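You operate a simulated robot arm through the tools that you are given. There is no shell and no other tool.

Carry out the task below with a simulated robot arm. There is one attempt and no reset: what you move stays moved.

## Task
Set both frames for the half pallet and close them on it.
Fine: both dial knobs on 1, then both valve levers to IN.

Only the result counts: the job must be done as asked and must still hold three seconds after the hand-in. Knocking over, shifting, dropping, spilling or breaking anything else fails it.

## Robot
A 7-joint arm with a two-finger parallel gripper, fixed in place. Base frame: the origin is at the foot of the arm, x ahead of it, y to its left, z up. Units: cm, degrees, N and s.
Its first joint turns from -149.0 to 149.0 degrees. Payload 3.5 kg.
The TCP is the grasp point between the finger pads, 2.3 cm short of the fingertips. In the tool frame z runs along the fingers and y along their closing line. Largest opening 9.4 cm; finger width 3.8, thickness 1; the body of the gripper, 5.4 by 9.6 cm, starts 3.9 cm behind the TCP.
Orientation is told as [roll, pitch, yaw] about the base's x, y, z axes, in that order, counted from this pose: with the fingers straight down and closing along the base's y, the tool's x points along the base's -x, its y along +y and its z along -z.

## Interface
- The arm moves only by the tool play_rows. Its argument "motion" is one flat list of numbers, 7 for each row, row after row: the shift along the tool's x, y, z in units of 25 mm (1.0 is 25 mm), then the turn, a rotation vector about the tool's x, y, z in units of 6 degrees (1.0 is 6 degrees), then the finger opening in cm, from 0 to 9.4. In form: [tx, ty, tz, rx, ry, rz, grip, tx, ty, tz, rx, ry, rz, grip, ...]. A call has 1 to 20 rows; each row shifts and turns the commanded pose from where the row before left it, along the tool's axes as they then stand. A call with a number of a shift or a turn outside -1 to 1 is refused whole. Rows are played at 5 a second. More than 5 cm and 8.6 degrees between two rows, or a gripper value outside its range, and nothing of the call is played. Where a pose cannot be reached the arm comes as near as it can. A force on the tool above 90 N (or 10 N above the force at the start of the call, whichever is more), or a blocked arm, ends the call early, and 0.2 s more pass. The fingers move at their own pace (about 15.3 cm/s each) and stop on an object; they squeeze with about 39 N. The grip force told is the motor's: it shows also when the fingers shut on nothing. Time passes only in rows, and 0.2 s behind the last, so rows that do not move let the fingers close. The reply holds the time, the measured pose of the TCP, the force on the tool along the base axes, the opening and the grip force, in the units named above and with some noise, with the torque about the TCP (base axes, N m) and any sound that the robot's microphone picked up, and new pictures: "pictures" is both (left out), scene, wrist or none.
- Cameras (640 x 400 px; columns grow to the right, rows downward): "scene" is fixed at [41.8, -64.42, 134.43]; the picture's right is [0.94, -0.34, 0.00], its down [-0.11, -0.29, -0.95] and it looks along [0.33, 0.89, -0.31] (base axes); focal length 342 px, centre (320, 200). "wrist" rides on the gripper at [8.7, 1.6, -7.4] in the tool frame; the picture's right is [-0.18, 0.98, 0.00], its down [-0.58, -0.11, -0.81] and it looks along [-0.79, -0.15, 0.59] (tool axes); focal length 243 px, centre (320, 200). There is no depth. A picture from a camera that has moved, and an enlarged one, comes with that camera's place and axes in the base frame and with its lens. The place of the scene camera against the robot may be out by one fixed shift of up to 2.5 cm in any direction.
- close_up(camera, box): a new picture of the part [left, top, right, bottom] of that camera's present view, enlarged. The clock stands still meanwhile.
- sign_off(): hands the job in; it is judged then, once.

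Nothing tells you positions but the pictures and the camera data. Unless the task says otherwise, let go and move clear before handing in.

The tools are called after "Emit:" as a command line: name --argument value ..., lists and objects as JSON in quotes. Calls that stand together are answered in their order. play_rows: Moves the arm, as the interface text tells. Its arguments: {"type":"object","properties":{"motion":{"type":"array","items":{"type":"number"}},"pictures":{"type":"string","enum":["both","scene","wrist","none"]}},"required":["motion"]} The other tools are called the same way: close_up (camera, box) takes an enlarged picture of a part of a camera's view; sign_off () hands the job in.

At the start:

```text
time: 0.0
position: [35.66, 70.62, 103.83]
tool_rot: [0.0, 0.0, 0.0]
ft_force: [-0.1, 0.5, -0.3]
wrist_torque: [-0.02, -0.02, 0.03]
finger_gap: 9.4
grasp_force: 0.0
```

scene: 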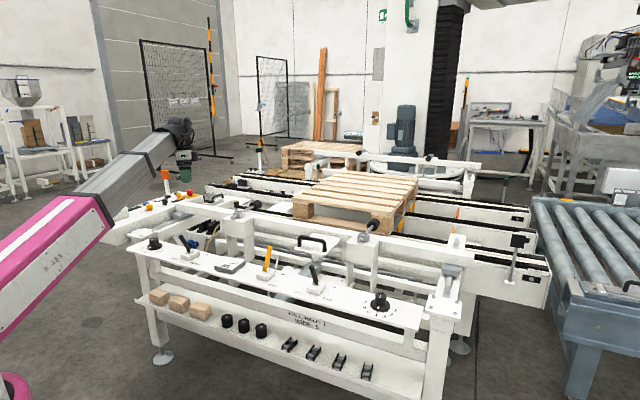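
wrist: 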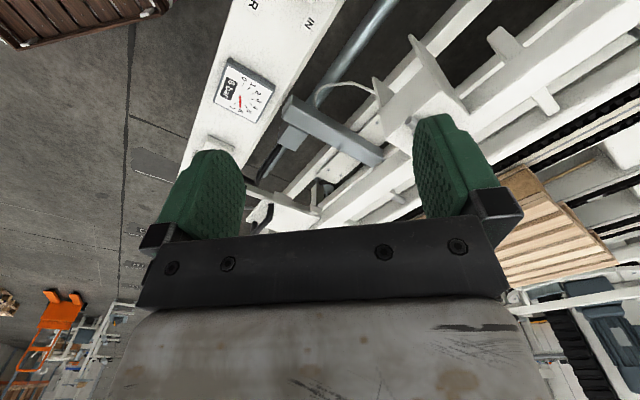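

I see a pallet machine with a control shelf in front carrying two black dial knobs (left and right), some levers and a gauge. I'll look closer at the parts before moving.

Emit:
close_up --camera "scene" --box '[130, 220, 290, 320]'

Emit:
close_up --camera "scene" --box '[280, 230, 440, 330]'

Emit:
close_up --camera "scene" --box '[200, 130, 520, 330]'

Emit:
close_up --camera "wrist" --box '[160, 0, 400, 150]'

```text
4.00 times, centred on (210, 270) of scene
camera zoom: at [41.8, -64.42, 134.43], right [0.94, -0.34, 0.0], down [-0.11, -0.29, -0.95], along [0.33, 0.89, -0.31], focal length 1369 px, centre (760, -80)
```

zoom: 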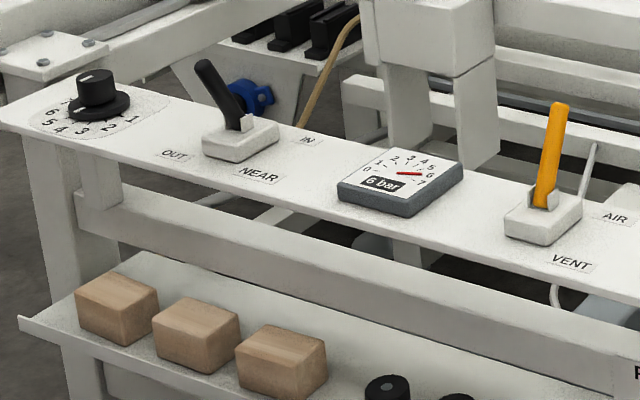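

```text
4.00 times, centred on (360, 280) of scene
camera zoom: at [41.8, -64.42, 134.43], right [0.94, -0.34, 0.0], down [-0.11, -0.29, -0.95], along [0.33, 0.89, -0.31], focal length 1369 px, centre (160, -120)
```

zoom: 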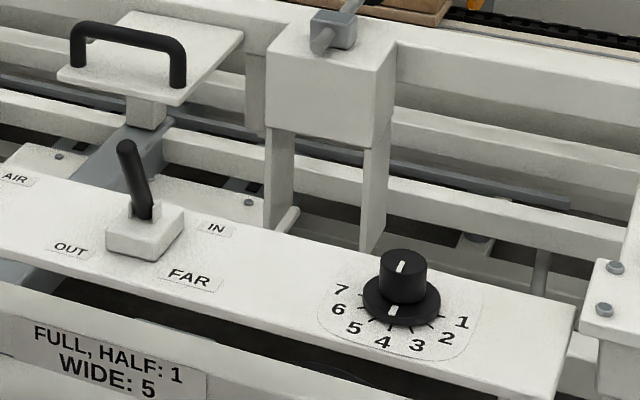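

```text
2.00 times, centred on (360, 230) of scene
camera zoom: at [41.8, -64.42, 134.43], right [0.94, -0.34, 0.0], down [-0.11, -0.29, -0.95], along [0.33, 0.89, -0.31], focal length 684 px, centre (240, 140)
```

zoom: 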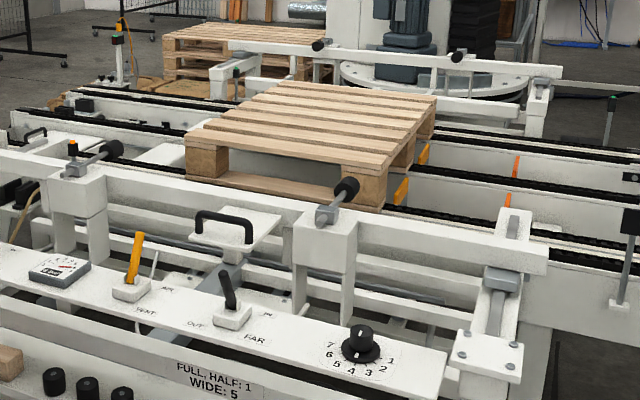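

```text
2.67 times, centred on (280, 75) of wrist
camera zoom: at [27.16, 72.29, 111.49], right [0.18, 0.98, 0.0], down [0.58, -0.11, 0.81], along [0.79, -0.15, -0.59], focal length 647 px, centre (427, 533)
```

zoom: 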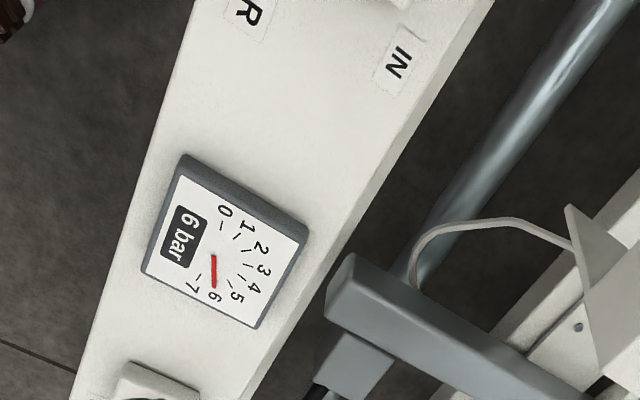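

The shelf with the dials and levers seems to run diagonally (about 45°) at roughly z = 68 cm, with the left knob near (20, 93) and the right knob near (94, 20). I'll turn the wrist so its camera faces the machine squarely and then survey.

Emit:
play_rows --motion '[0, 0, 0, 0, 0, -1, 9.4, 0, 0, 0, 0, 0, -1, 9.4, 0, 0, 0, 0, 0, -1, 9.4, 0, 0, 0, 0, 0, -1, 9.4, 0, 0, 0, 0, 0, -1, 9.4, 0, 0, 0, 0, 0, -1, 9.4, 0, 0, 0, 0, 0, -1, 9.4, 0, 0, 0, 0, 0, -0.5, 9.4, 0, 0, 0, 0, 0, 0, 9.4]' --pictures "both"

```text
time: 2.0
position: [35.74, 70.81, 103.89]
tool_rot: [0.0, -0.1, 45.1]
ft_force: [0.5, 0.1, 1.0]
wrist_torque: [0.02, -0.01, -0.02]
finger_gap: 9.42
grasp_force: 0.1
camera wrist: at [28.56, 65.67, 111.48], right [-0.57, 0.82, 0.0], down [0.49, 0.34, 0.81], along [0.66, 0.46, -0.59], focal length 243 px, centre (320, 200)
```

scene: 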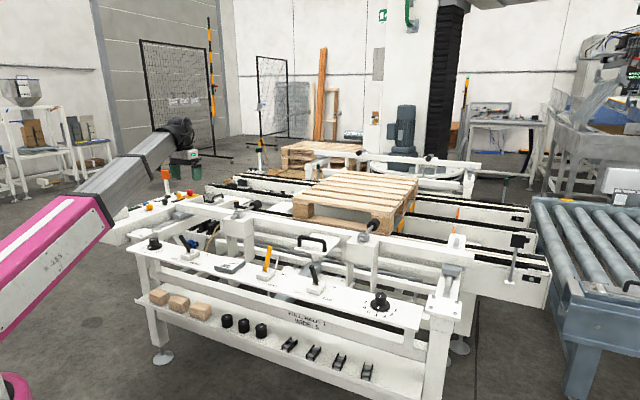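
wrist: 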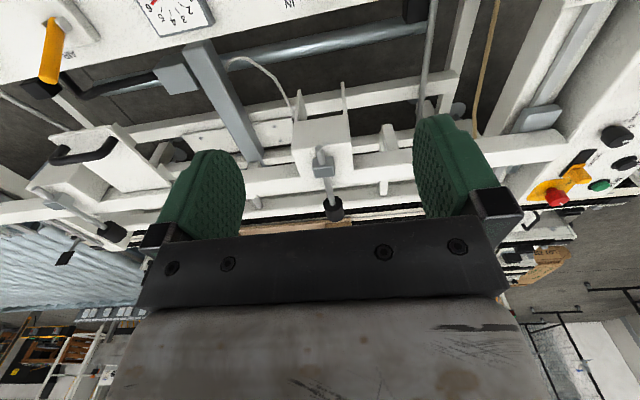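

The wrist camera now faces the machine (upside down), with the shelf at the top of the picture. I'll back away from the shelf to bring knobs and levers into view.

Emit:
play_rows --motion '[1, 0, 0, 0, 0, 0, 9.4, 1, 0, 0, 0, 0, 0, 9.4, 1, 0, 0, 0, 0, 0, 9.4, 1, 0, 0, 0, 0, 0, 9.4, 1, 0, 0, 0, 0, 0, 9.4, 1, 0, 0, 0, 0, 0, 9.4, 0, 0, 0, 0, 0, 0, 9.4]' --pictures "wrist"

```text
time: 3.6
position: [25.24, 60.18, 103.85]
tool_rot: [0.0, 0.1, 45.1]
ft_force: [0.0, -0.1, 0.4]
wrist_torque: [-0.05, 0.04, -0.03]
finger_gap: 9.37
grasp_force: 0.0
camera wrist: at [18.04, 55.16, 111.34], right [-0.57, 0.82, 0.0], down [0.49, 0.33, 0.81], along [0.67, 0.46, -0.59], focal length 243 px, centre (320, 200)
```

wrist: 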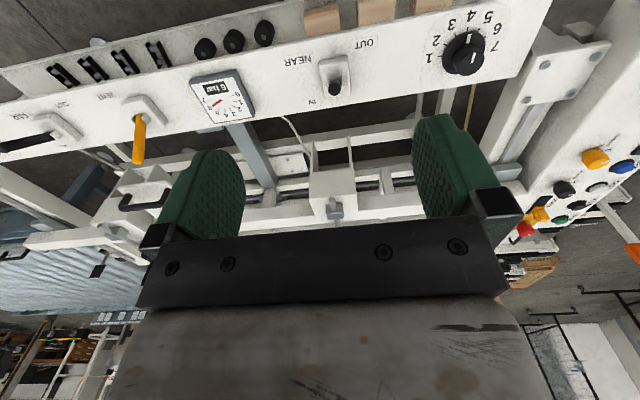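

Emit:
close_up --camera "wrist" --box '[400, 0, 528, 80]'

Emit:
close_up --camera "wrist" --box '[180, 10, 404, 150]'

Emit:
close_up --camera "wrist" --box '[0, 50, 192, 170]'

```text
5.00 times, centred on (464, 40) of wrist
camera zoom: at [18.04, 55.16, 111.34], right [-0.57, 0.82, 0.0], down [0.49, 0.33, 0.81], along [0.67, 0.46, -0.59], focal length 1213 px, centre (-400, 1000)
```

zoom: 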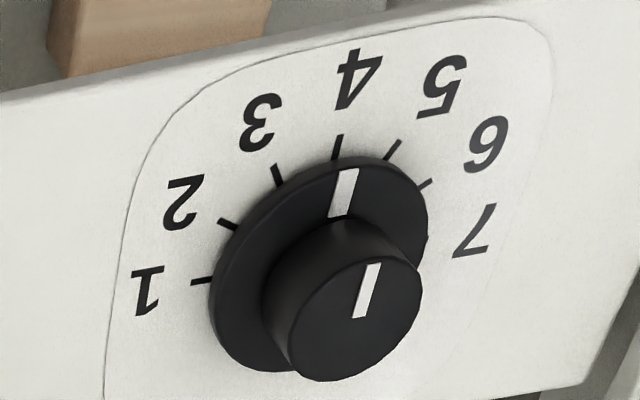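

```text
2.86 times, centred on (292, 80) of wrist
camera zoom: at [18.04, 55.16, 111.34], right [-0.57, 0.82, 0.0], down [0.49, 0.33, 0.81], along [0.67, 0.46, -0.59], focal length 693 px, centre (400, 543)
```

zoom: 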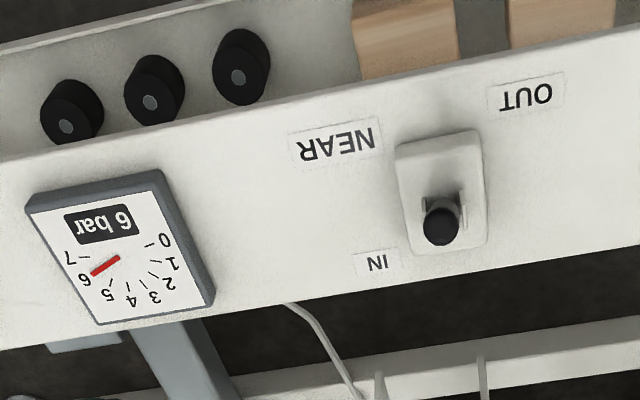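

```text
3.33 times, centred on (96, 110) of wrist
camera zoom: at [18.04, 55.16, 111.34], right [-0.57, 0.82, 0.0], down [0.49, 0.33, 0.81], along [0.67, 0.46, -0.59], focal length 809 px, centre (1067, 500)
```

zoom: 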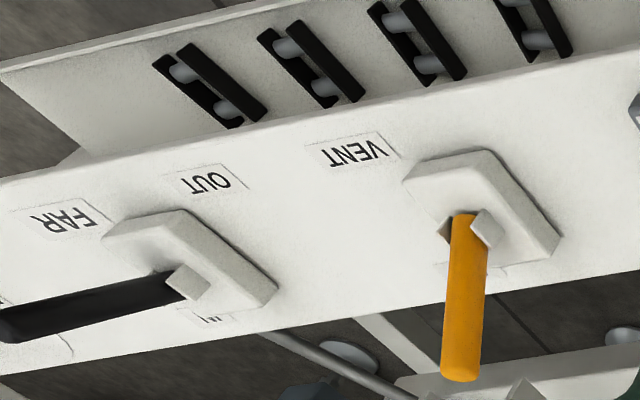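

Both dials seem to stand near 4, and both black levers lean toward OUT; air reads about 6 bar. I estimate the left knob near (20, 84, 72); next I move beside it and lower to view it at closer range.

Emit:
play_rows --motion '[0, 1, 0, 0, 0, 0, 9.4, 0, 1, 0, 0, 0, 0, 9.4, 0, 1, 0, 0, 0, 0, 9.4, 0, 1, 0, 0, 0, 0, 9.4, 0, 1, 0, 0, 0, 0, 9.4, 0, 1, 0, 0, 0, 0, 9.4, 0, 1, 0.5, 0, 0, 0, 9.4, 0, 1, 0.5, 0, 0, 0, 9.4, 0, 0, 1, 0, 0, 0, 9.4, 0, 0, 1, 0, 0, 0, 9.4, 0, 0, 1, 0, 0, 0, 9.4, 0, 0, 0, 0, 0, 0, 9.4]' --pictures "wrist"

```text
time: 6.2
position: [10.97, 74.35, 93.76]
tool_rot: [0.1, -0.1, 45.0]
ft_force: [-0.1, -0.5, 0.3]
wrist_torque: [-0.01, -0.01, -0.01]
finger_gap: 9.4
grasp_force: 0.1
camera wrist: at [3.93, 69.33, 101.35], right [-0.57, 0.82, 0.0], down [0.49, 0.33, 0.81], along [0.67, 0.46, -0.59], focal length 243 px, centre (320, 200)
```

wrist: 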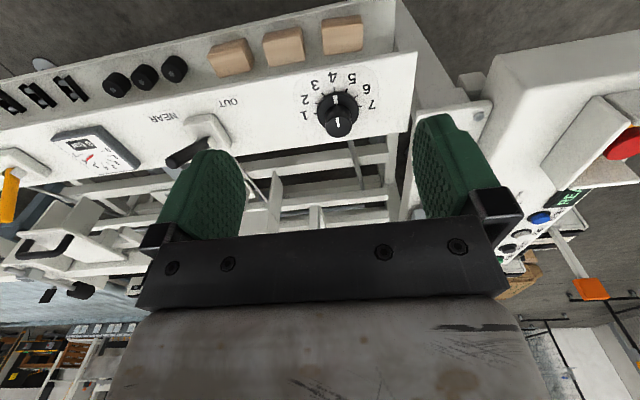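

Emit:
close_up --camera "wrist" --box '[272, 60, 400, 140]'

Emit:
close_up --camera "wrist" --box '[130, 90, 258, 170]'

Emit:
close_up --camera "wrist" --box '[0, 100, 160, 200]'

```text
5.00 times, centred on (336, 100) of wrist
camera zoom: at [3.93, 69.33, 101.35], right [-0.57, 0.82, 0.0], down [0.49, 0.33, 0.81], along [0.67, 0.46, -0.59], focal length 1213 px, centre (240, 700)
```

zoom: 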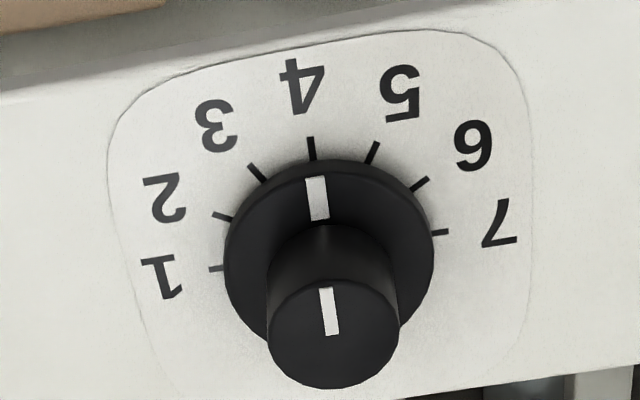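

```text
5.00 times, centred on (194, 130) of wrist
camera zoom: at [3.93, 69.33, 101.35], right [-0.57, 0.82, 0.0], down [0.49, 0.33, 0.81], along [0.67, 0.46, -0.59], focal length 1213 px, centre (950, 550)
```

zoom: 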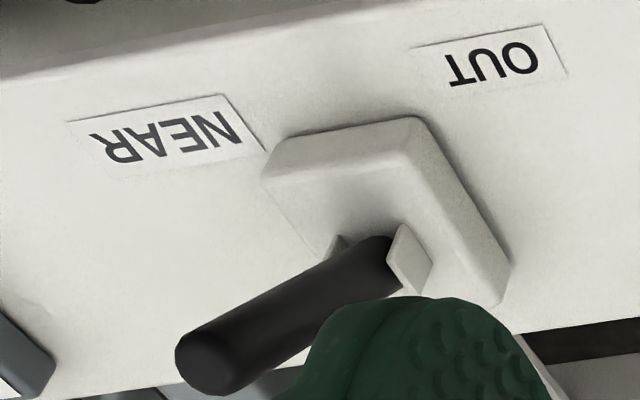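

```text
4.00 times, centred on (80, 150) of wrist
camera zoom: at [3.93, 69.33, 101.35], right [-0.57, 0.82, 0.0], down [0.49, 0.33, 0.81], along [0.67, 0.46, -0.59], focal length 970 px, centre (1280, 400)
```

zoom: 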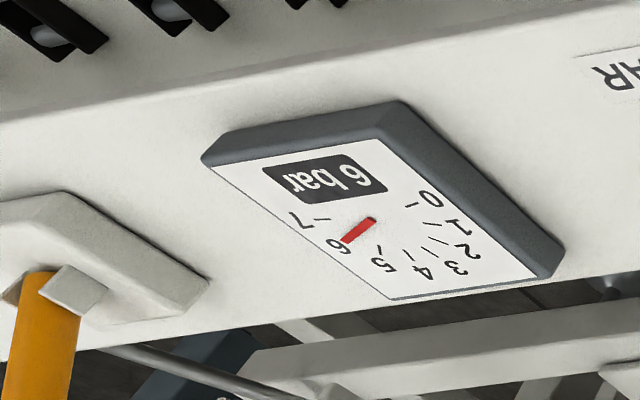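

The left dial clearly reads 4; its axis triangulates to about (19.5, 83.1) with top at z ≈ 73.6 and the shelf top at z ≈ 70.2. The target 1 is 90° counter-clockwise from above; I check the surroundings left of the knob before descending.

Emit:
close_up --camera "scene" --box '[90, 160, 250, 260]'

Emit:
close_up --camera "wrist" --box '[384, 40, 640, 200]'

```text
4.00 times, centred on (170, 210) of scene
camera zoom: at [41.8, -64.42, 134.43], right [0.94, -0.34, 0.0], down [-0.11, -0.29, -0.95], along [0.33, 0.89, -0.31], focal length 1369 px, centre (920, 160)
```

zoom: 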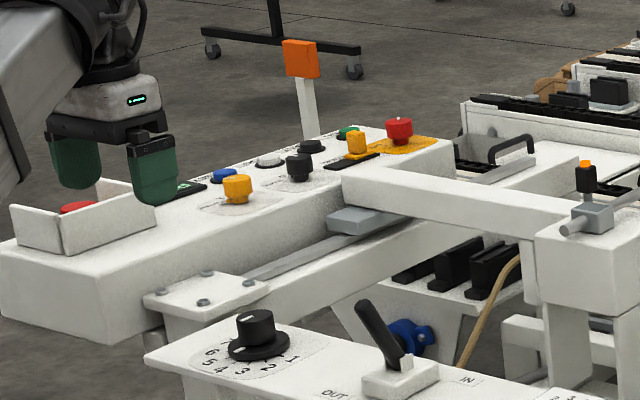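

```text
2.50 times, centred on (512, 120) of wrist
camera zoom: at [3.93, 69.33, 101.35], right [-0.57, 0.82, 0.0], down [0.49, 0.33, 0.81], along [0.67, 0.46, -0.59], focal length 606 px, centre (-160, 400)
```

zoom: 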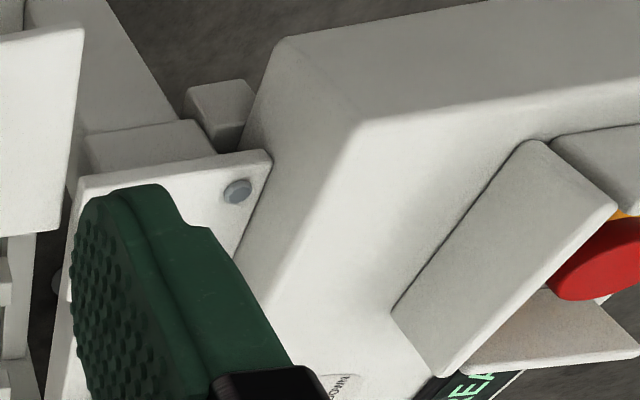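

A control desk with an e-stop lies about 24 cm to the left of the knob, so the knob area itself is clear. I'll move above the left knob at the present height, turn back to yaw 0, and check alignment.

Emit:
play_rows --motion '[-0.978, 0.008, 0, 0, 0, 0, 9.4, -0.978, 0.008, 0, 0, 0, 0, 9.4, -0.978, 0.008, 0, 0, 0, 0, 9.4, -0.978, 0.008, 0, 0, 0, 0, 9.4, -0.978, 0.008, 0, 0, 0, 0, 9.4, 0, 0, 0, 0, 0, 1, 9.4, 0, 0, 0, 0, 0, 1, 9.4, 0, 0, 0, 0, 0, 1, 9.4, 0, 0, 0, 0, 0, 1, 9.4, 0, 0, 0, 0, 0, 1, 9.4, 0, 0, 0, 0, 0, 1, 9.4, 0, 0, 0, 0, 0, 1, 9.4, 0, 0, 0, 0, 0, 0.5, 9.4, 0, 0, 0, 0, 0, 0, 9.4]' --pictures "both"

```text
time: 9.2
position: [19.5, 82.87, 94.01]
tool_rot: [0.0, 0.0, -0.1]
ft_force: [0.8, 0.3, -0.1]
wrist_torque: [0.01, 0.0, 0.05]
finger_gap: 9.42
grasp_force: 0.0
camera wrist: at [10.94, 84.57, 101.53], right [0.18, 0.98, 0.0], down [0.58, -0.11, 0.81], along [0.79, -0.15, -0.59], focal length 243 px, centre (320, 200)
```

scene: 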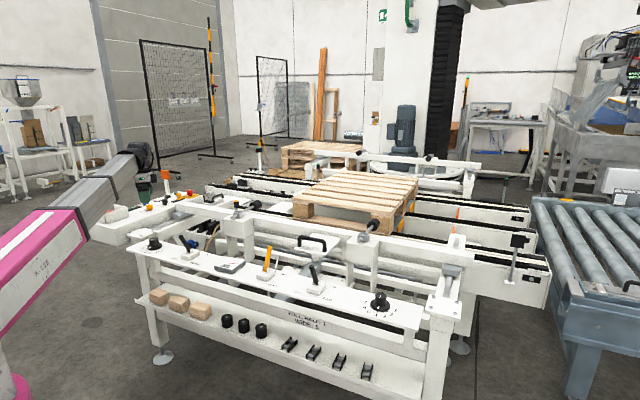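
wrist: 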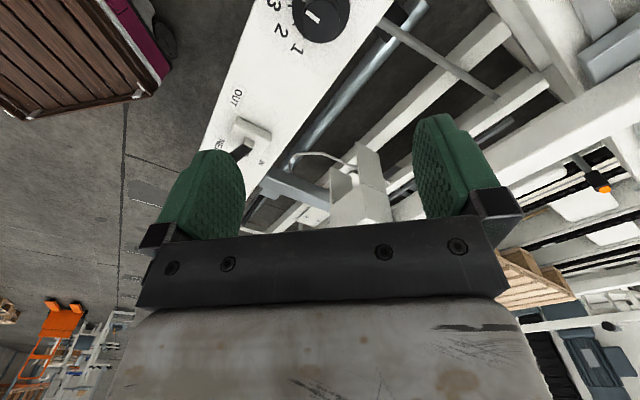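

The knob sits straight under the TCP in the wrist view, as expected. I check with a close-up before descending with a narrower opening.

Emit:
close_up --camera "wrist" --box '[256, 0, 384, 80]'

```text
5.00 times, centred on (320, 40) of wrist
camera zoom: at [10.94, 84.57, 101.53], right [0.18, 0.98, 0.0], down [0.58, -0.11, 0.81], along [0.79, -0.15, -0.59], focal length 1213 px, centre (320, 1000)
```

zoom: 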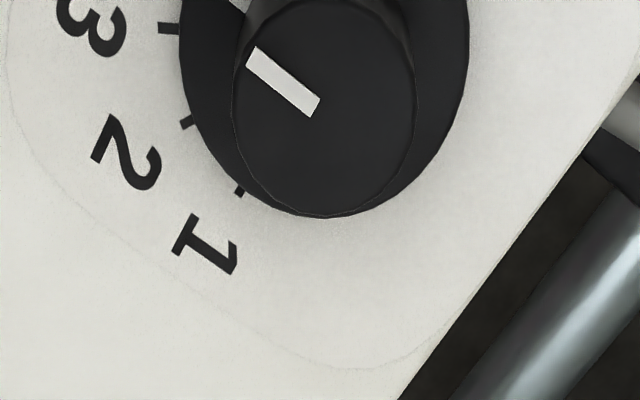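

Alignment is good: knob centre under the TCP, diameter ~3.6 cm. I descend to just above it with the fingers at 6.5 cm.

Emit:
play_rows --motion '[0, 0.02, 0.9, 0, 0, 0, 6.5, 0, 0.02, 0.9, 0, 0, 0, 6.5, 0, 0, 0.9, 0, 0, 0, 6.5, 0, 0, 0.9, 0, 0, 0, 6.5, 0, 0, 0.9, 0, 0, 0, 6.5, 0, 0, 0.9, 0, 0, 0, 6.5, 0, 0, 0.9, 0, 0, 0, 6.5, 0, 0, 0, 0, 0, 0, 6.5]' --pictures "both"

```text
time: 11.0
position: [19.68, 82.98, 78.1]
tool_rot: [0.0, 0.0, 0.2]
ft_force: [0.6, -0.8, 0.2]
wrist_torque: [-0.03, -0.01, 0.01]
finger_gap: 6.51
grasp_force: 0.0
camera wrist: at [11.07, 84.52, 85.71], right [0.18, 0.98, 0.0], down [0.58, -0.11, 0.81], along [0.79, -0.15, -0.59], focal length 243 px, centre (320, 200)
```

scene: 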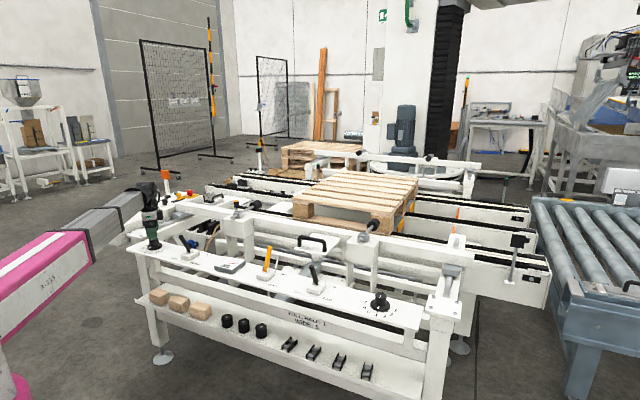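
wrist: 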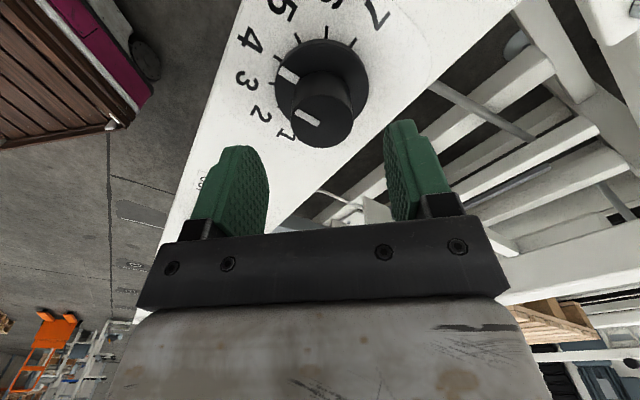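

The knob is centred between the fingers to within a couple of millimetres. I go down so the fingertips sit just above the flange and close on the knob.

Emit:
play_rows --motion '[0, 0.04, 0.6, 0, 0, 0, 6.5, 0, 0, 0.6, 0, 0, 0, 6.5, 0, 0, 0.46, 0, 0, 0, 6.5, 0, 0, 0, 0, 0, 0, 6.5]' --pictures "wrist"

```text
time: 12.0
position: [19.72, 83.12, 73.91]
tool_rot: [0.0, 0.0, 0.1]
ft_force: [0.2, -1.0, -0.1]
wrist_torque: [0.01, 0.0, -0.01]
finger_gap: 6.5
grasp_force: 0.0
camera wrist: at [11.05, 84.59, 81.54], right [0.18, 0.98, 0.0], down [0.58, -0.11, 0.81], along [0.79, -0.15, -0.59], focal length 243 px, centre (320, 200)
```

wrist: 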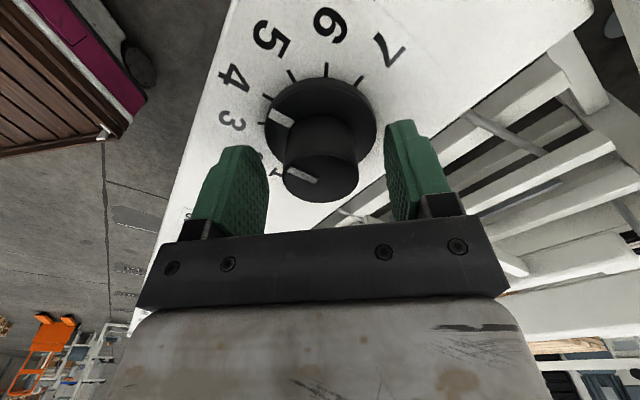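

Fingers straddle the knob nicely. Now closing on it.

Emit:
play_rows --motion '[0, 0, 0, 0, 0, 0, 2, 0, 0, 0, 0, 0, 0, 2, 0, 0, 0, 0, 0, 0, 2]' --pictures "wrist"

```text
time: 12.8
position: [19.65, 83.14, 73.99]
tool_rot: [0.0, 0.0, 0.2]
ft_force: [0.2, 9.4, 0.0]
wrist_torque: [-0.25, -0.09, -0.01]
finger_gap: 3.55
grasp_force: 44.9
camera wrist: at [11.05, 84.67, 81.54], right [0.18, 0.98, 0.0], down [0.58, -0.11, 0.81], along [0.79, -0.15, -0.59], focal length 243 px, centre (320, 200)
```

wrist: 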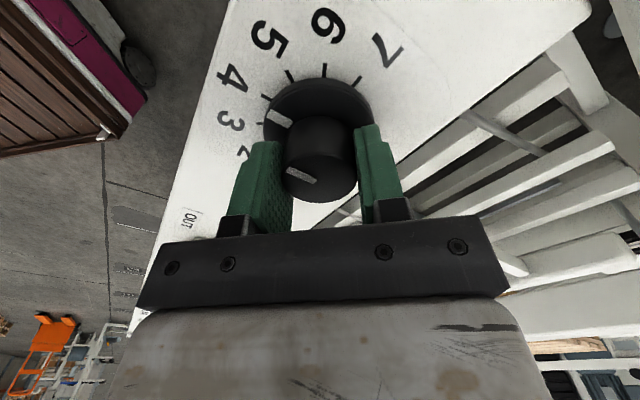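

The knob is gripped (3.55 cm, 45 N). I turn it a first 30° counter-clockwise (toward 3) and look at how it behaves.

Emit:
play_rows --motion '[0, 0.02, 0, 0, 0, -0.5, 2, 0, 0, 0, 0, 0, -1, 2, 0, 0, 0, 0, 0, -1, 2, 0, 0, 0, 0, 0, -1, 2, 0, 0, 0, 0, 0, -1, 2, 0, 0, 0, 0, 0, -0.5, 2, 0, 0, 0, 0, 0, 0, 2]' --pictures "wrist"

```text
time: 14.4
position: [19.57, 83.18, 74.0]
tool_rot: [0.0, -0.1, 30.2]
ft_force: [2.4, 7.9, -1.1]
wrist_torque: [0.51, 0.17, -0.04]
finger_gap: 3.55
grasp_force: 45.2
camera wrist: at [11.38, 80.22, 81.54], right [-0.33, 0.94, 0.0], down [0.56, 0.2, 0.81], along [0.76, 0.27, -0.59], focal length 243 px, centre (320, 200)
```

wrist: 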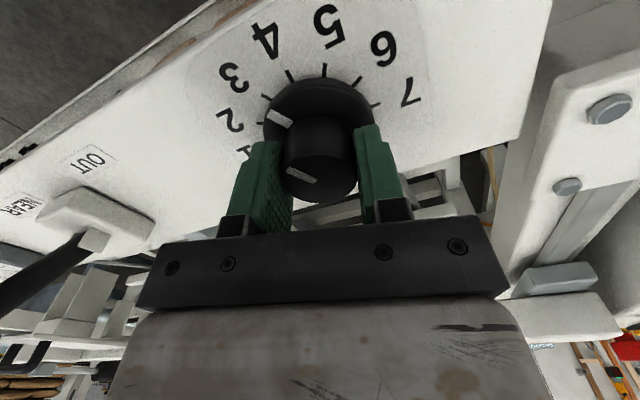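

The knob turns with the gripper and now points at 3. I turn a further 60° to reach 1.

Emit:
play_rows --motion '[0, 0, 0, 0, 0, -0.5, 2, 0, 0, 0, 0, 0, -1, 2, 0, 0, 0, 0, 0, -1, 2, 0, 0, 0, 0, 0, -1, 2, 0, 0, 0, 0, 0, -1, 2, 0, 0, 0, 0, 0, -1, 2, 0, 0, 0, 0, 0, -1, 2, 0, 0, 0, 0, 0, -1, 2, 0, 0, 0, 0, 0, -1, 2, 0, 0, 0, 0, 0, -1, 2, 0, 0, 0, 0, 0, -0.5, 2, 0, 0, 0, 0, 0, 0, 2]' --pictures "wrist"

Emit:
close_up --camera "wrist" --box '[208, 50, 432, 190]'

```text
time: 17.0
position: [19.48, 83.29, 73.98]
tool_rot: [0.0, 0.0, 90.2]
ft_force: [-11.6, 24.2, -1.8]
wrist_torque: [-0.61, -0.29, -0.38]
finger_gap: 3.58
grasp_force: 44.7
camera wrist: at [17.9, 74.6, 81.54], right [-0.98, 0.18, 0.0], down [0.11, 0.58, 0.81], along [0.15, 0.79, -0.59], focal length 243 px, centre (320, 200)
```

wrist: 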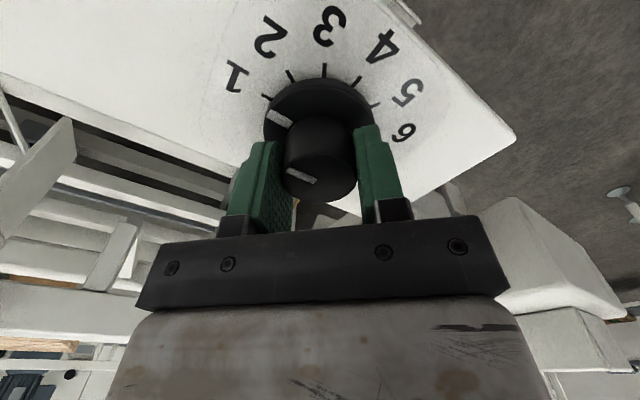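

```text
2.86 times, centred on (320, 120) of wrist
camera zoom: at [17.9, 74.6, 81.54], right [-0.98, 0.18, 0.0], down [0.11, 0.58, 0.81], along [0.15, 0.79, -0.59], focal length 693 px, centre (320, 429)
```

zoom: 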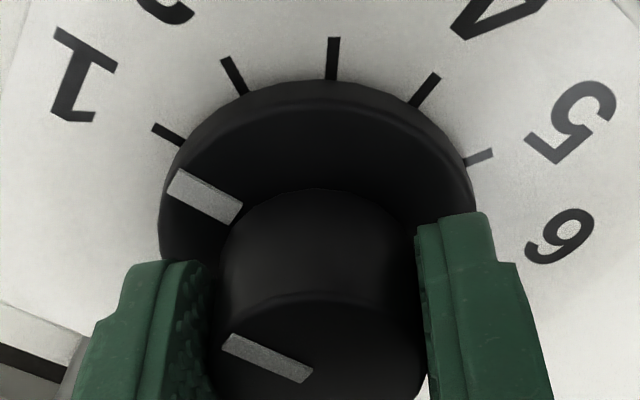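

The white mark stands against tick 1 just as it did against tick 4 originally. I release and rise to verify.

Emit:
play_rows --motion '[0, 0, 0, 0, 0, 0, 6.5, 0, 0, 0, 0, 0, 0, 6.5, 0, 0, -0.5, 0, 0, 0, 6.5, 0, 0, -1, 0, 0, 0, 6.5, 0, 0, -1, 0, 0, 0, 6.5, 0, 0, -1, 0, 0, 0, 6.5, 0, 0, -1, 0, 0, 0, 6.5, 0, 0, 0, 0, 0, 0, 6.5]' --pictures "wrist"

Emit:
close_up --camera "wrist" --box '[240, 0, 400, 100]'

```text
time: 18.8
position: [19.44, 83.11, 85.48]
tool_rot: [-0.1, 0.0, 90.2]
ft_force: [0.4, -0.5, -0.4]
wrist_torque: [-0.01, 0.01, -0.02]
finger_gap: 6.5
grasp_force: 0.1
camera wrist: at [17.94, 74.45, 93.02], right [-0.98, 0.18, 0.0], down [0.11, 0.58, 0.81], along [0.15, 0.79, -0.59], focal length 243 px, centre (320, 200)
```

wrist: 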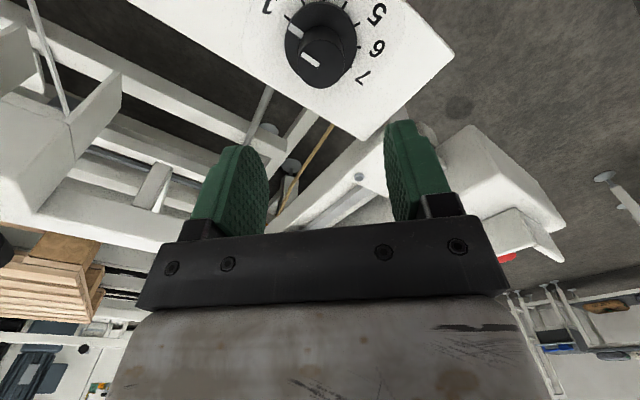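

```text
4.00 times, centred on (320, 50) of wrist
camera zoom: at [17.94, 74.45, 93.02], right [-0.98, 0.18, 0.0], down [0.11, 0.58, 0.81], along [0.15, 0.79, -0.59], focal length 970 px, centre (320, 800)
```

zoom: 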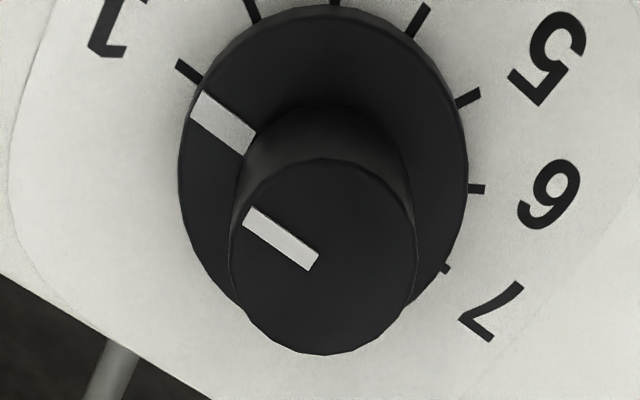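

The mark looks to be at 1, but I want to check it to within a few degrees from the earlier reference viewpoint. I rise, turn back to yaw 45 and back off.

Emit:
play_rows --motion '[0, 0, -0.8, 0, 0, 0.5, 6.5, 0, 0, -0.8, 0, 0, 1, 6.5, 0, 0, -0.8, 0, 0, 1, 6.5, 0, 0, -0.9, 0, 0, 1, 6.5, 0, 0, 0, 0, 0, 1, 6.5, 0, 0, 0, 0, 0, 1, 6.5, 0, 0, 0, 0, 0, 1, 6.5, 0, 0, 0, 0, 0, 1, 6.5, 1, 0, 0, 0, 0, 0, 6.5, 1, 0, 0, 0, 0, 0, 6.5, 1, 0, 0, 0, 0, 0, 6.5, 1, 0, 0, 0, 0, 0, 6.5, 0.9, 0, 0, 0, 0, 0, 6.5, 0, 0, 0, 0, 0, 0, 6.5]' --pictures "wrist"

Emit:
close_up --camera "wrist" --box '[272, 60, 400, 140]'

Emit:
close_up --camera "scene" --box '[122, 220, 202, 270]'

Emit:
close_up --camera "scene" --box '[345, 275, 425, 325]'

```text
time: 21.8
position: [10.9, 74.49, 93.36]
tool_rot: [0.0, 0.0, 45.1]
ft_force: [0.5, 0.1, 0.6]
wrist_torque: [0.01, -0.01, -0.03]
finger_gap: 6.5
grasp_force: 0.3
camera wrist: at [3.76, 69.52, 100.96], right [-0.57, 0.82, 0.0], down [0.49, 0.33, 0.81], along [0.67, 0.46, -0.59], focal length 243 px, centre (320, 200)
```

wrist: 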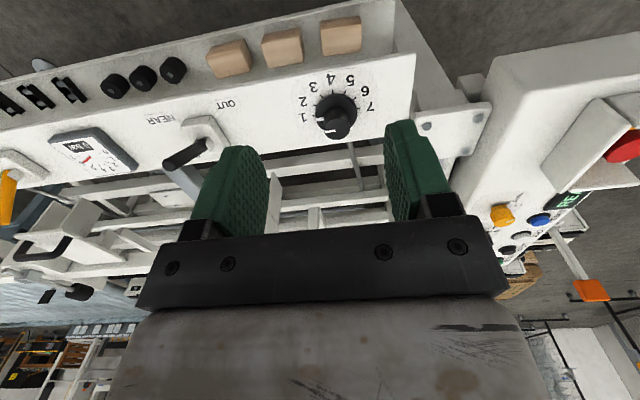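

```text
5.00 times, centred on (336, 100) of wrist
camera zoom: at [3.76, 69.52, 100.96], right [-0.57, 0.82, 0.0], down [0.49, 0.33, 0.81], along [0.67, 0.46, -0.59], focal length 1213 px, centre (240, 700)
```

zoom: 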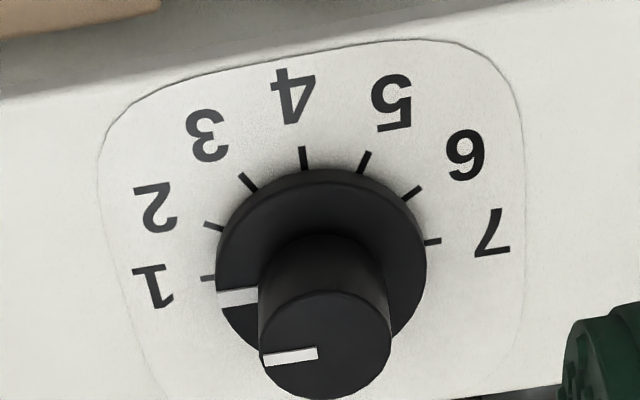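

```text
8.00 times, centred on (162, 245) of scene
camera zoom: at [41.8, -64.42, 134.43], right [0.94, -0.34, 0.0], down [-0.11, -0.29, -0.95], along [0.33, 0.89, -0.31], focal length 2738 px, centre (1584, -160)
```

zoom: 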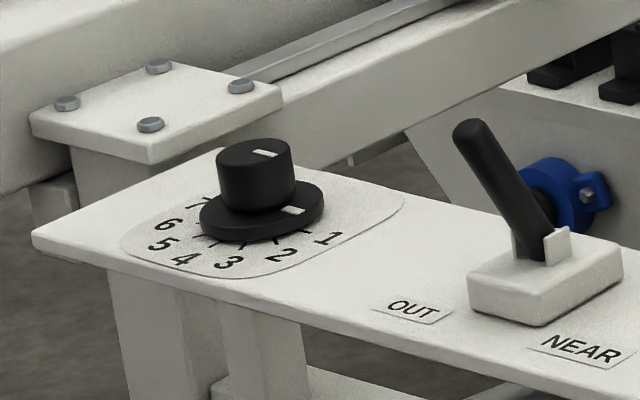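

```text
8.00 times, centred on (385, 300) of scene
camera zoom: at [41.8, -64.42, 134.43], right [0.94, -0.34, 0.0], down [-0.11, -0.29, -0.95], along [0.33, 0.89, -0.31], focal length 2738 px, centre (-200, -600)
```

zoom: 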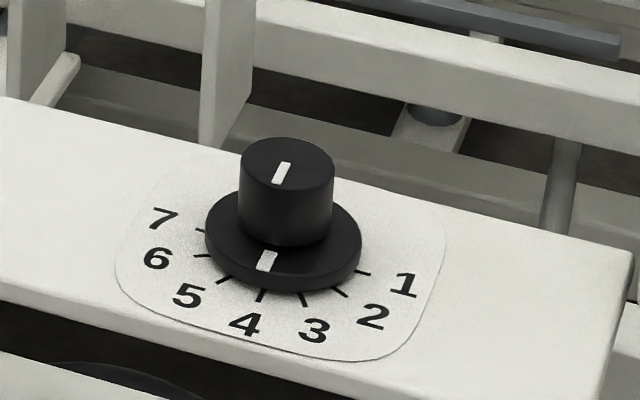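

The left dial is now cleanly on 1 (mark parallel to the 1–7 line). The lever brackets show that the levers swing front-to-back: front = OUT, back = IN. I travel along the front of the shelf, first to look at the NEAR lever.

Emit:
play_rows --motion '[0, -1, 0, 0, 0, 0, 6.5, 0, -1, 0, 0, 0, 0, 6.5, 0, -1, 0, 0, 0, 0, 6.5, 0, -1, 0, 0, 0, 0, 6.5, 0, -1, 0, 0, 0, 0, 6.5, 0, -1, 0, 0, 0, 0, 6.5, 0, -1, 0, 0, 0, 0, 6.5, 0, -1, 0, 0, 0, 0, 6.5, 0, 0, 0, 0, 0, 0, 6.5]' --pictures "wrist"

Emit:
close_up --camera "wrist" --box '[240, 50, 400, 150]'

```text
time: 23.8
position: [25.25, 60.45, 93.48]
tool_rot: [0.0, 0.1, 45.1]
ft_force: [0.6, -1.0, -0.5]
wrist_torque: [0.01, -0.02, 0.0]
finger_gap: 6.52
grasp_force: 0.1
camera wrist: at [17.99, 55.43, 101.09], right [-0.57, 0.82, 0.0], down [0.49, 0.33, 0.81], along [0.66, 0.46, -0.59], focal length 243 px, centre (320, 200)
```

wrist: 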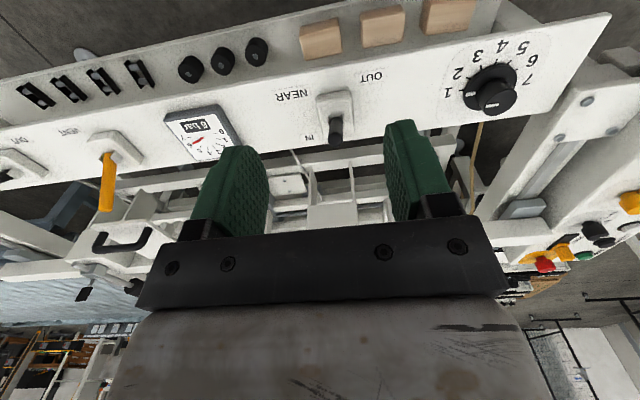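

```text
4.00 times, centred on (320, 100) of wrist
camera zoom: at [17.99, 55.43, 101.09], right [-0.57, 0.82, 0.0], down [0.49, 0.33, 0.81], along [0.66, 0.46, -0.59], focal length 970 px, centre (320, 600)
```

zoom: 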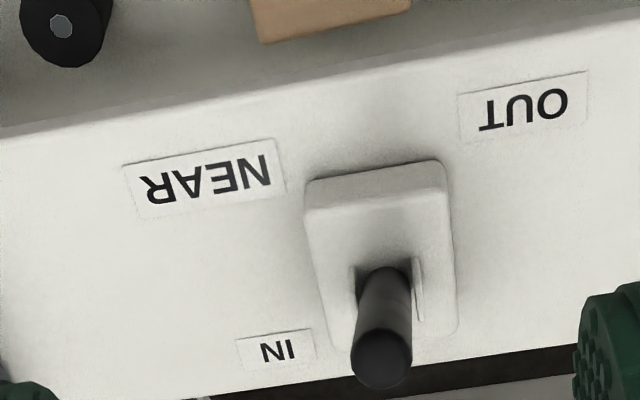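

NEAR lever: pivot about (33.4, 68.9, 72.5), tip about (31.4, 66.6, 80.3), leaning toward the front (OUT). I continue along the front of the shelf toward the FAR lever and right dial.

Emit:
play_rows --motion '[0, -1, 0, 0, 0, 0, 6.5, 0, -1, 0, 0, 0, 0, 6.5, 0, -1, 0, 0, 0, 0, 6.5, 0, -1, 0, 0, 0, 0, 6.5, 0, -1, 0, 0, 0, 0, 6.5, 0, -1, 0, 0, 0, 0, 6.5, 0, -1, 0, 0, 0, 0, 6.5, 0, -1, 0, 0, 0, 0, 6.5, 0, -1, 0, 0, 0, 0, 6.5, 0, -1, 0, 0, 0, 0, 6.5, 0, -1, 0, 0, 0, 0, 6.5, 0, -1, 0, 0, 0, 0, 6.5, 0, -1, 0, 0, 0, 0, 6.5, 0, -1, 0, 0, 0, 0, 6.5, 0, -1, 0, 0, 0, 0, 6.5, 0, -1, 0, 0, 0, 0, 6.5, 0, -1, 0, 0, 0, 0, 6.5, 0, -1, 0, 0, 0, 0, 6.5, 0, -1, 0, 0, 0, 0, 6.5, 0, 0, 0, 0, 0, 0, 6.5]' --pictures "both"

```text
time: 28.0
position: [58.71, 27.02, 93.22]
tool_rot: [-0.1, -0.1, 45.1]
ft_force: [0.2, 0.1, 0.9]
wrist_torque: [0.01, -0.01, 0.02]
finger_gap: 6.49
grasp_force: 0.0
camera wrist: at [51.47, 21.92, 100.98], right [-0.57, 0.82, 0.0], down [0.49, 0.34, 0.81], along [0.66, 0.46, -0.59], focal length 243 px, centre (320, 200)
```

scene: 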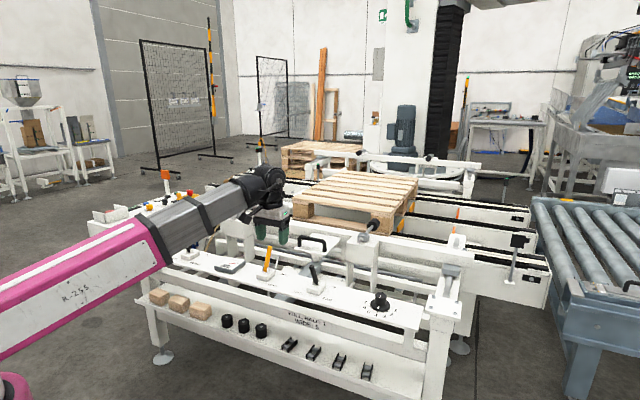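
wrist: 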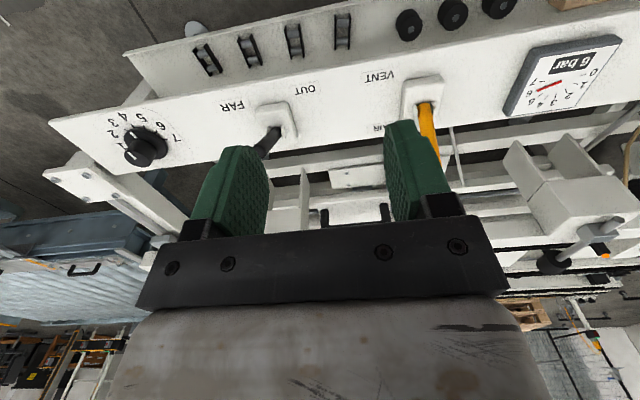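

The right dial is in view at left; I continue about 28 cm further to face it.

Emit:
play_rows --motion '[0, -1, 0, 0, 0, 0, 6.5, 0, -1, 0, 0, 0, 0, 6.5, 0, -1, 0, 0, 0, 0, 6.5, 0, -1, 0, 0, 0, 0, 6.5, 0, -1, 0, 0, 0, 0, 6.5, 0, -1, 0, 0, 0, 0, 6.5, 0, -1, 0, 0, 0, 0, 6.5, 0, -1, 0, 0, 0, 0, 6.5, 0, -1, 0, 0, 0, 0, 6.5, 0, -1, 0, 0, 0, 0, 6.5, 0, -1, 0, 0, 0, 0, 6.5, 0, 0, 0, 0, 0, 0, 6.5]' --pictures "wrist"

Emit:
close_up --camera "wrist" --box '[272, 60, 400, 140]'

```text
time: 30.6
position: [78.21, 7.24, 93.56]
tool_rot: [0.1, 0.0, 45.1]
ft_force: [-0.2, -0.8, 0.2]
wrist_torque: [-0.02, 0.0, 0.0]
finger_gap: 6.5
grasp_force: 0.0
camera wrist: at [71.0, 2.3, 101.1], right [-0.57, 0.82, 0.0], down [0.49, 0.33, 0.81], along [0.67, 0.46, -0.59], focal length 243 px, centre (320, 200)
```

wrist: 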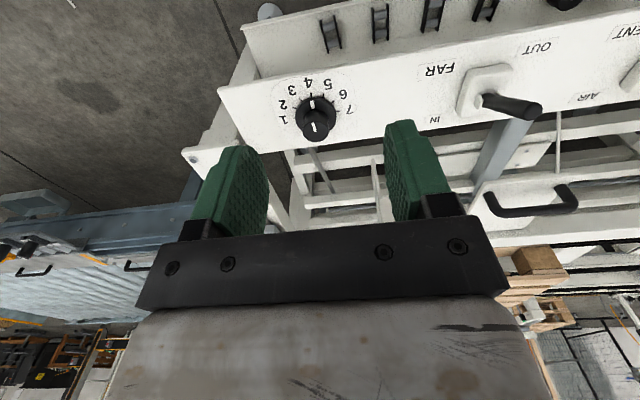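

```text
5.00 times, centred on (336, 100) of wrist
camera zoom: at [71.0, 2.3, 101.1], right [-0.57, 0.82, 0.0], down [0.49, 0.33, 0.81], along [0.67, 0.46, -0.59], focal length 1213 px, centre (240, 700)
```

zoom: 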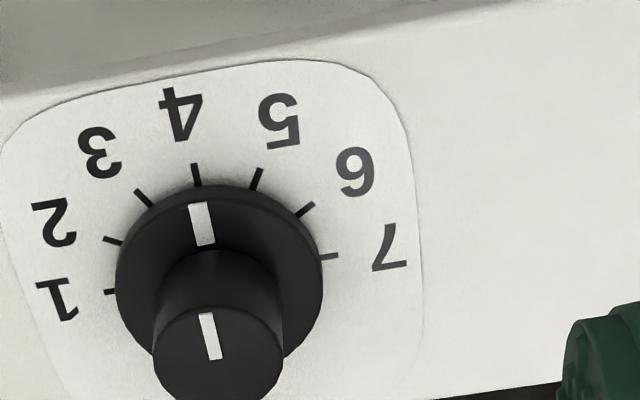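

The right dial also reads 4; its axis computes to about (88.9, 13.85). I move above it and turn to yaw −45 so that the 90° turn ends at yaw +45.

Emit:
play_rows --motion '[-0.982, -0.234, 0, 0, 0, 0, 6.5, -0.982, -0.234, 0, 0, 0, 0, 6.5, -0.982, -0.234, 0, 0, 0, 0, 6.5, -0.982, -0.234, 0, 0, 0, 0, 6.5, -0.982, -0.234, 0, 0, 0, 0, 6.5, 0, 0, 0, 0, 0, 1, 6.5, 0, 0, 0, 0, 0, 1, 6.5, 0, 0, 0, 0, 0, 1, 6.5, 0, 0, 0, 0, 0, 1, 6.5, 0, 0, 0, 0, 0, 1, 6.5, 0, 0, 0, 0, 0, 1, 6.5, 0, 0, 0, 0, 0, 1, 6.5, 0, 0, 0, 0, 0, 1, 6.5, 0, 0, 0, 0, 0, 1, 6.5, 0, 0, 0, 0, 0, 1, 6.5, 0, 0, 0, 0, 0, 1, 6.5, 0, 0, 0, 0, 0, 1, 6.5, 0, 0, 0, 0, 0, 1, 6.5, 0, 0, 0, 0, 0, 1, 6.5, 0, 0, 0, 0, 0, 1, 6.5]' --pictures "both"

Emit:
close_up --camera "wrist" --box '[256, 0, 384, 80]'

```text
time: 34.8
position: [88.86, 14.03, 93.5]
tool_rot: [0.0, 0.0, -45.0]
ft_force: [0.1, -0.2, 0.2]
wrist_torque: [0.0, -0.01, 0.0]
finger_gap: 6.5
grasp_force: 0.0
camera wrist: at [84.03, 21.23, 101.06], right [0.83, 0.56, 0.0], down [0.33, -0.49, 0.81], along [0.46, -0.67, -0.59], focal length 243 px, centre (320, 200)
```

scene: 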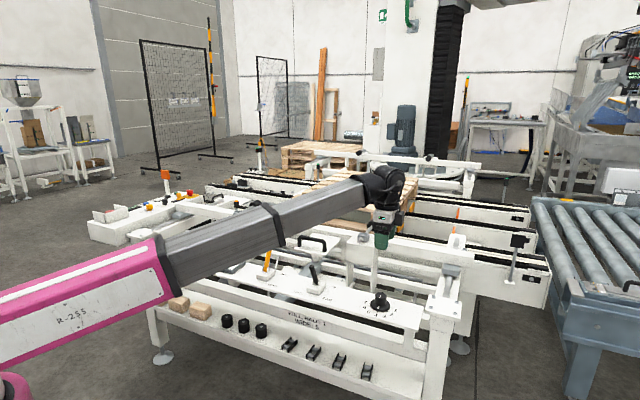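
wrist: 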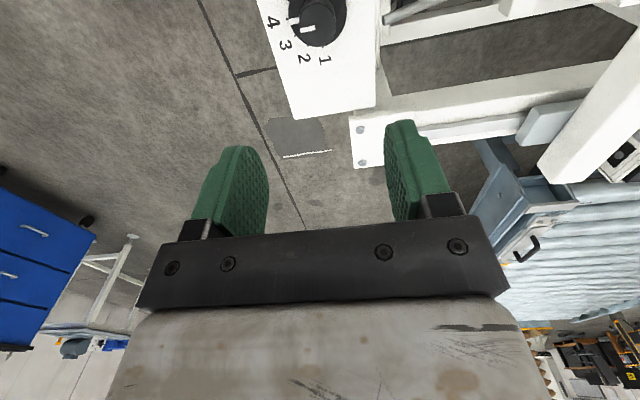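

```text
5.00 times, centred on (320, 40) of wrist
camera zoom: at [84.03, 21.23, 101.06], right [0.83, 0.56, 0.0], down [0.33, -0.49, 0.81], along [0.46, -0.67, -0.59], focal length 1213 px, centre (320, 1000)
```

zoom: 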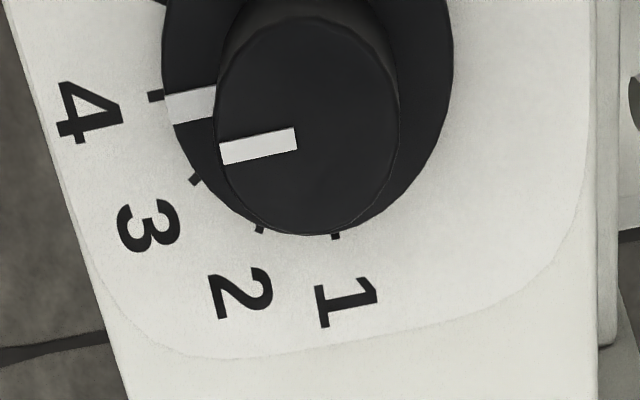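

The knob is about 2 mm off under the TCP; I correct and descend to just above it.

Emit:
play_rows --motion '[-0.04, -0.08, 0.9, 0, 0, 0, 6.5, 0, 0, 0.9, 0, 0, 0, 6.5, 0, 0, 0.9, 0, 0, 0, 6.5, 0, 0, 0.9, 0, 0, 0, 6.5, 0, 0, 0.9, 0, 0, 0, 6.5, 0, 0, 0.9, 0, 0, 0, 6.5, 0, 0, 0.8, 0, 0, 0, 6.5, 0, 0, 0, 0, 0, 0, 6.5]' --pictures "wrist"

Emit:
close_up --camera "wrist" --box '[208, 50, 432, 190]'

```text
time: 36.6
position: [89.01, 13.93, 78.02]
tool_rot: [0.0, 0.0, -44.9]
ft_force: [0.3, 0.9, -0.1]
wrist_torque: [-0.02, 0.01, -0.01]
finger_gap: 6.49
grasp_force: 0.0
camera wrist: at [84.11, 21.15, 85.62], right [0.82, 0.57, 0.0], down [0.33, -0.49, 0.81], along [0.46, -0.66, -0.59], focal length 243 px, centre (320, 200)
```

wrist: 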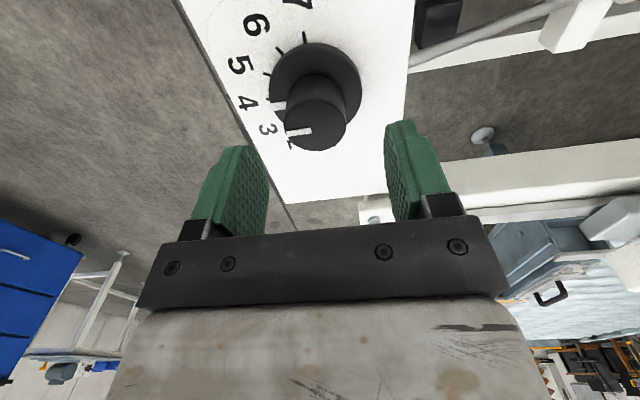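

```text
2.86 times, centred on (320, 120) of wrist
camera zoom: at [84.11, 21.15, 85.62], right [0.82, 0.57, 0.0], down [0.33, -0.49, 0.81], along [0.46, -0.66, -0.59], focal length 693 px, centre (320, 429)
```

zoom: 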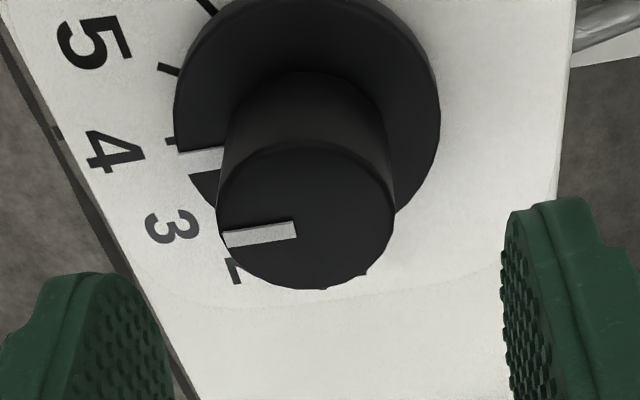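

The knob is ~2.5 mm toward the left finger; I shift and descend to grip height, then close.

Emit:
play_rows --motion '[0, -0.1, 0.6, 0, 0, 0, 6.5, 0, 0, 0.6, 0, 0, 0, 6.5, 0, 0, 0.44, 0, 0, 0, 6.5, 0, 0, 0, 0, 0, 0, 6.5]' --pictures "wrist"

```text
time: 37.6
position: [88.94, 13.69, 73.79]
tool_rot: [0.0, 0.1, -44.8]
ft_force: [0.0, 0.4, -1.0]
wrist_torque: [-0.02, -0.01, -0.01]
finger_gap: 6.5
grasp_force: 0.1
camera wrist: at [83.97, 20.87, 81.44], right [0.82, 0.57, 0.0], down [0.33, -0.49, 0.81], along [0.46, -0.66, -0.59], focal length 243 px, centre (320, 200)
```

wrist: 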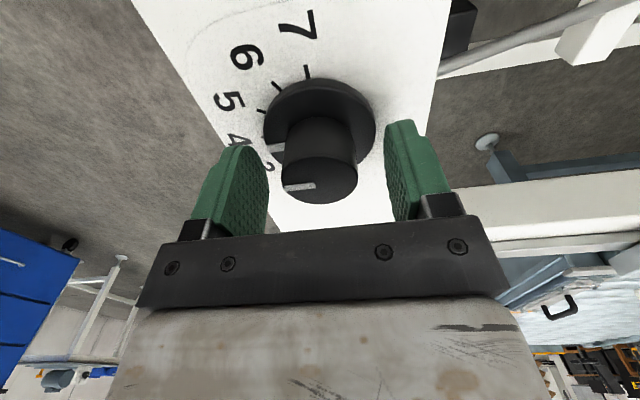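

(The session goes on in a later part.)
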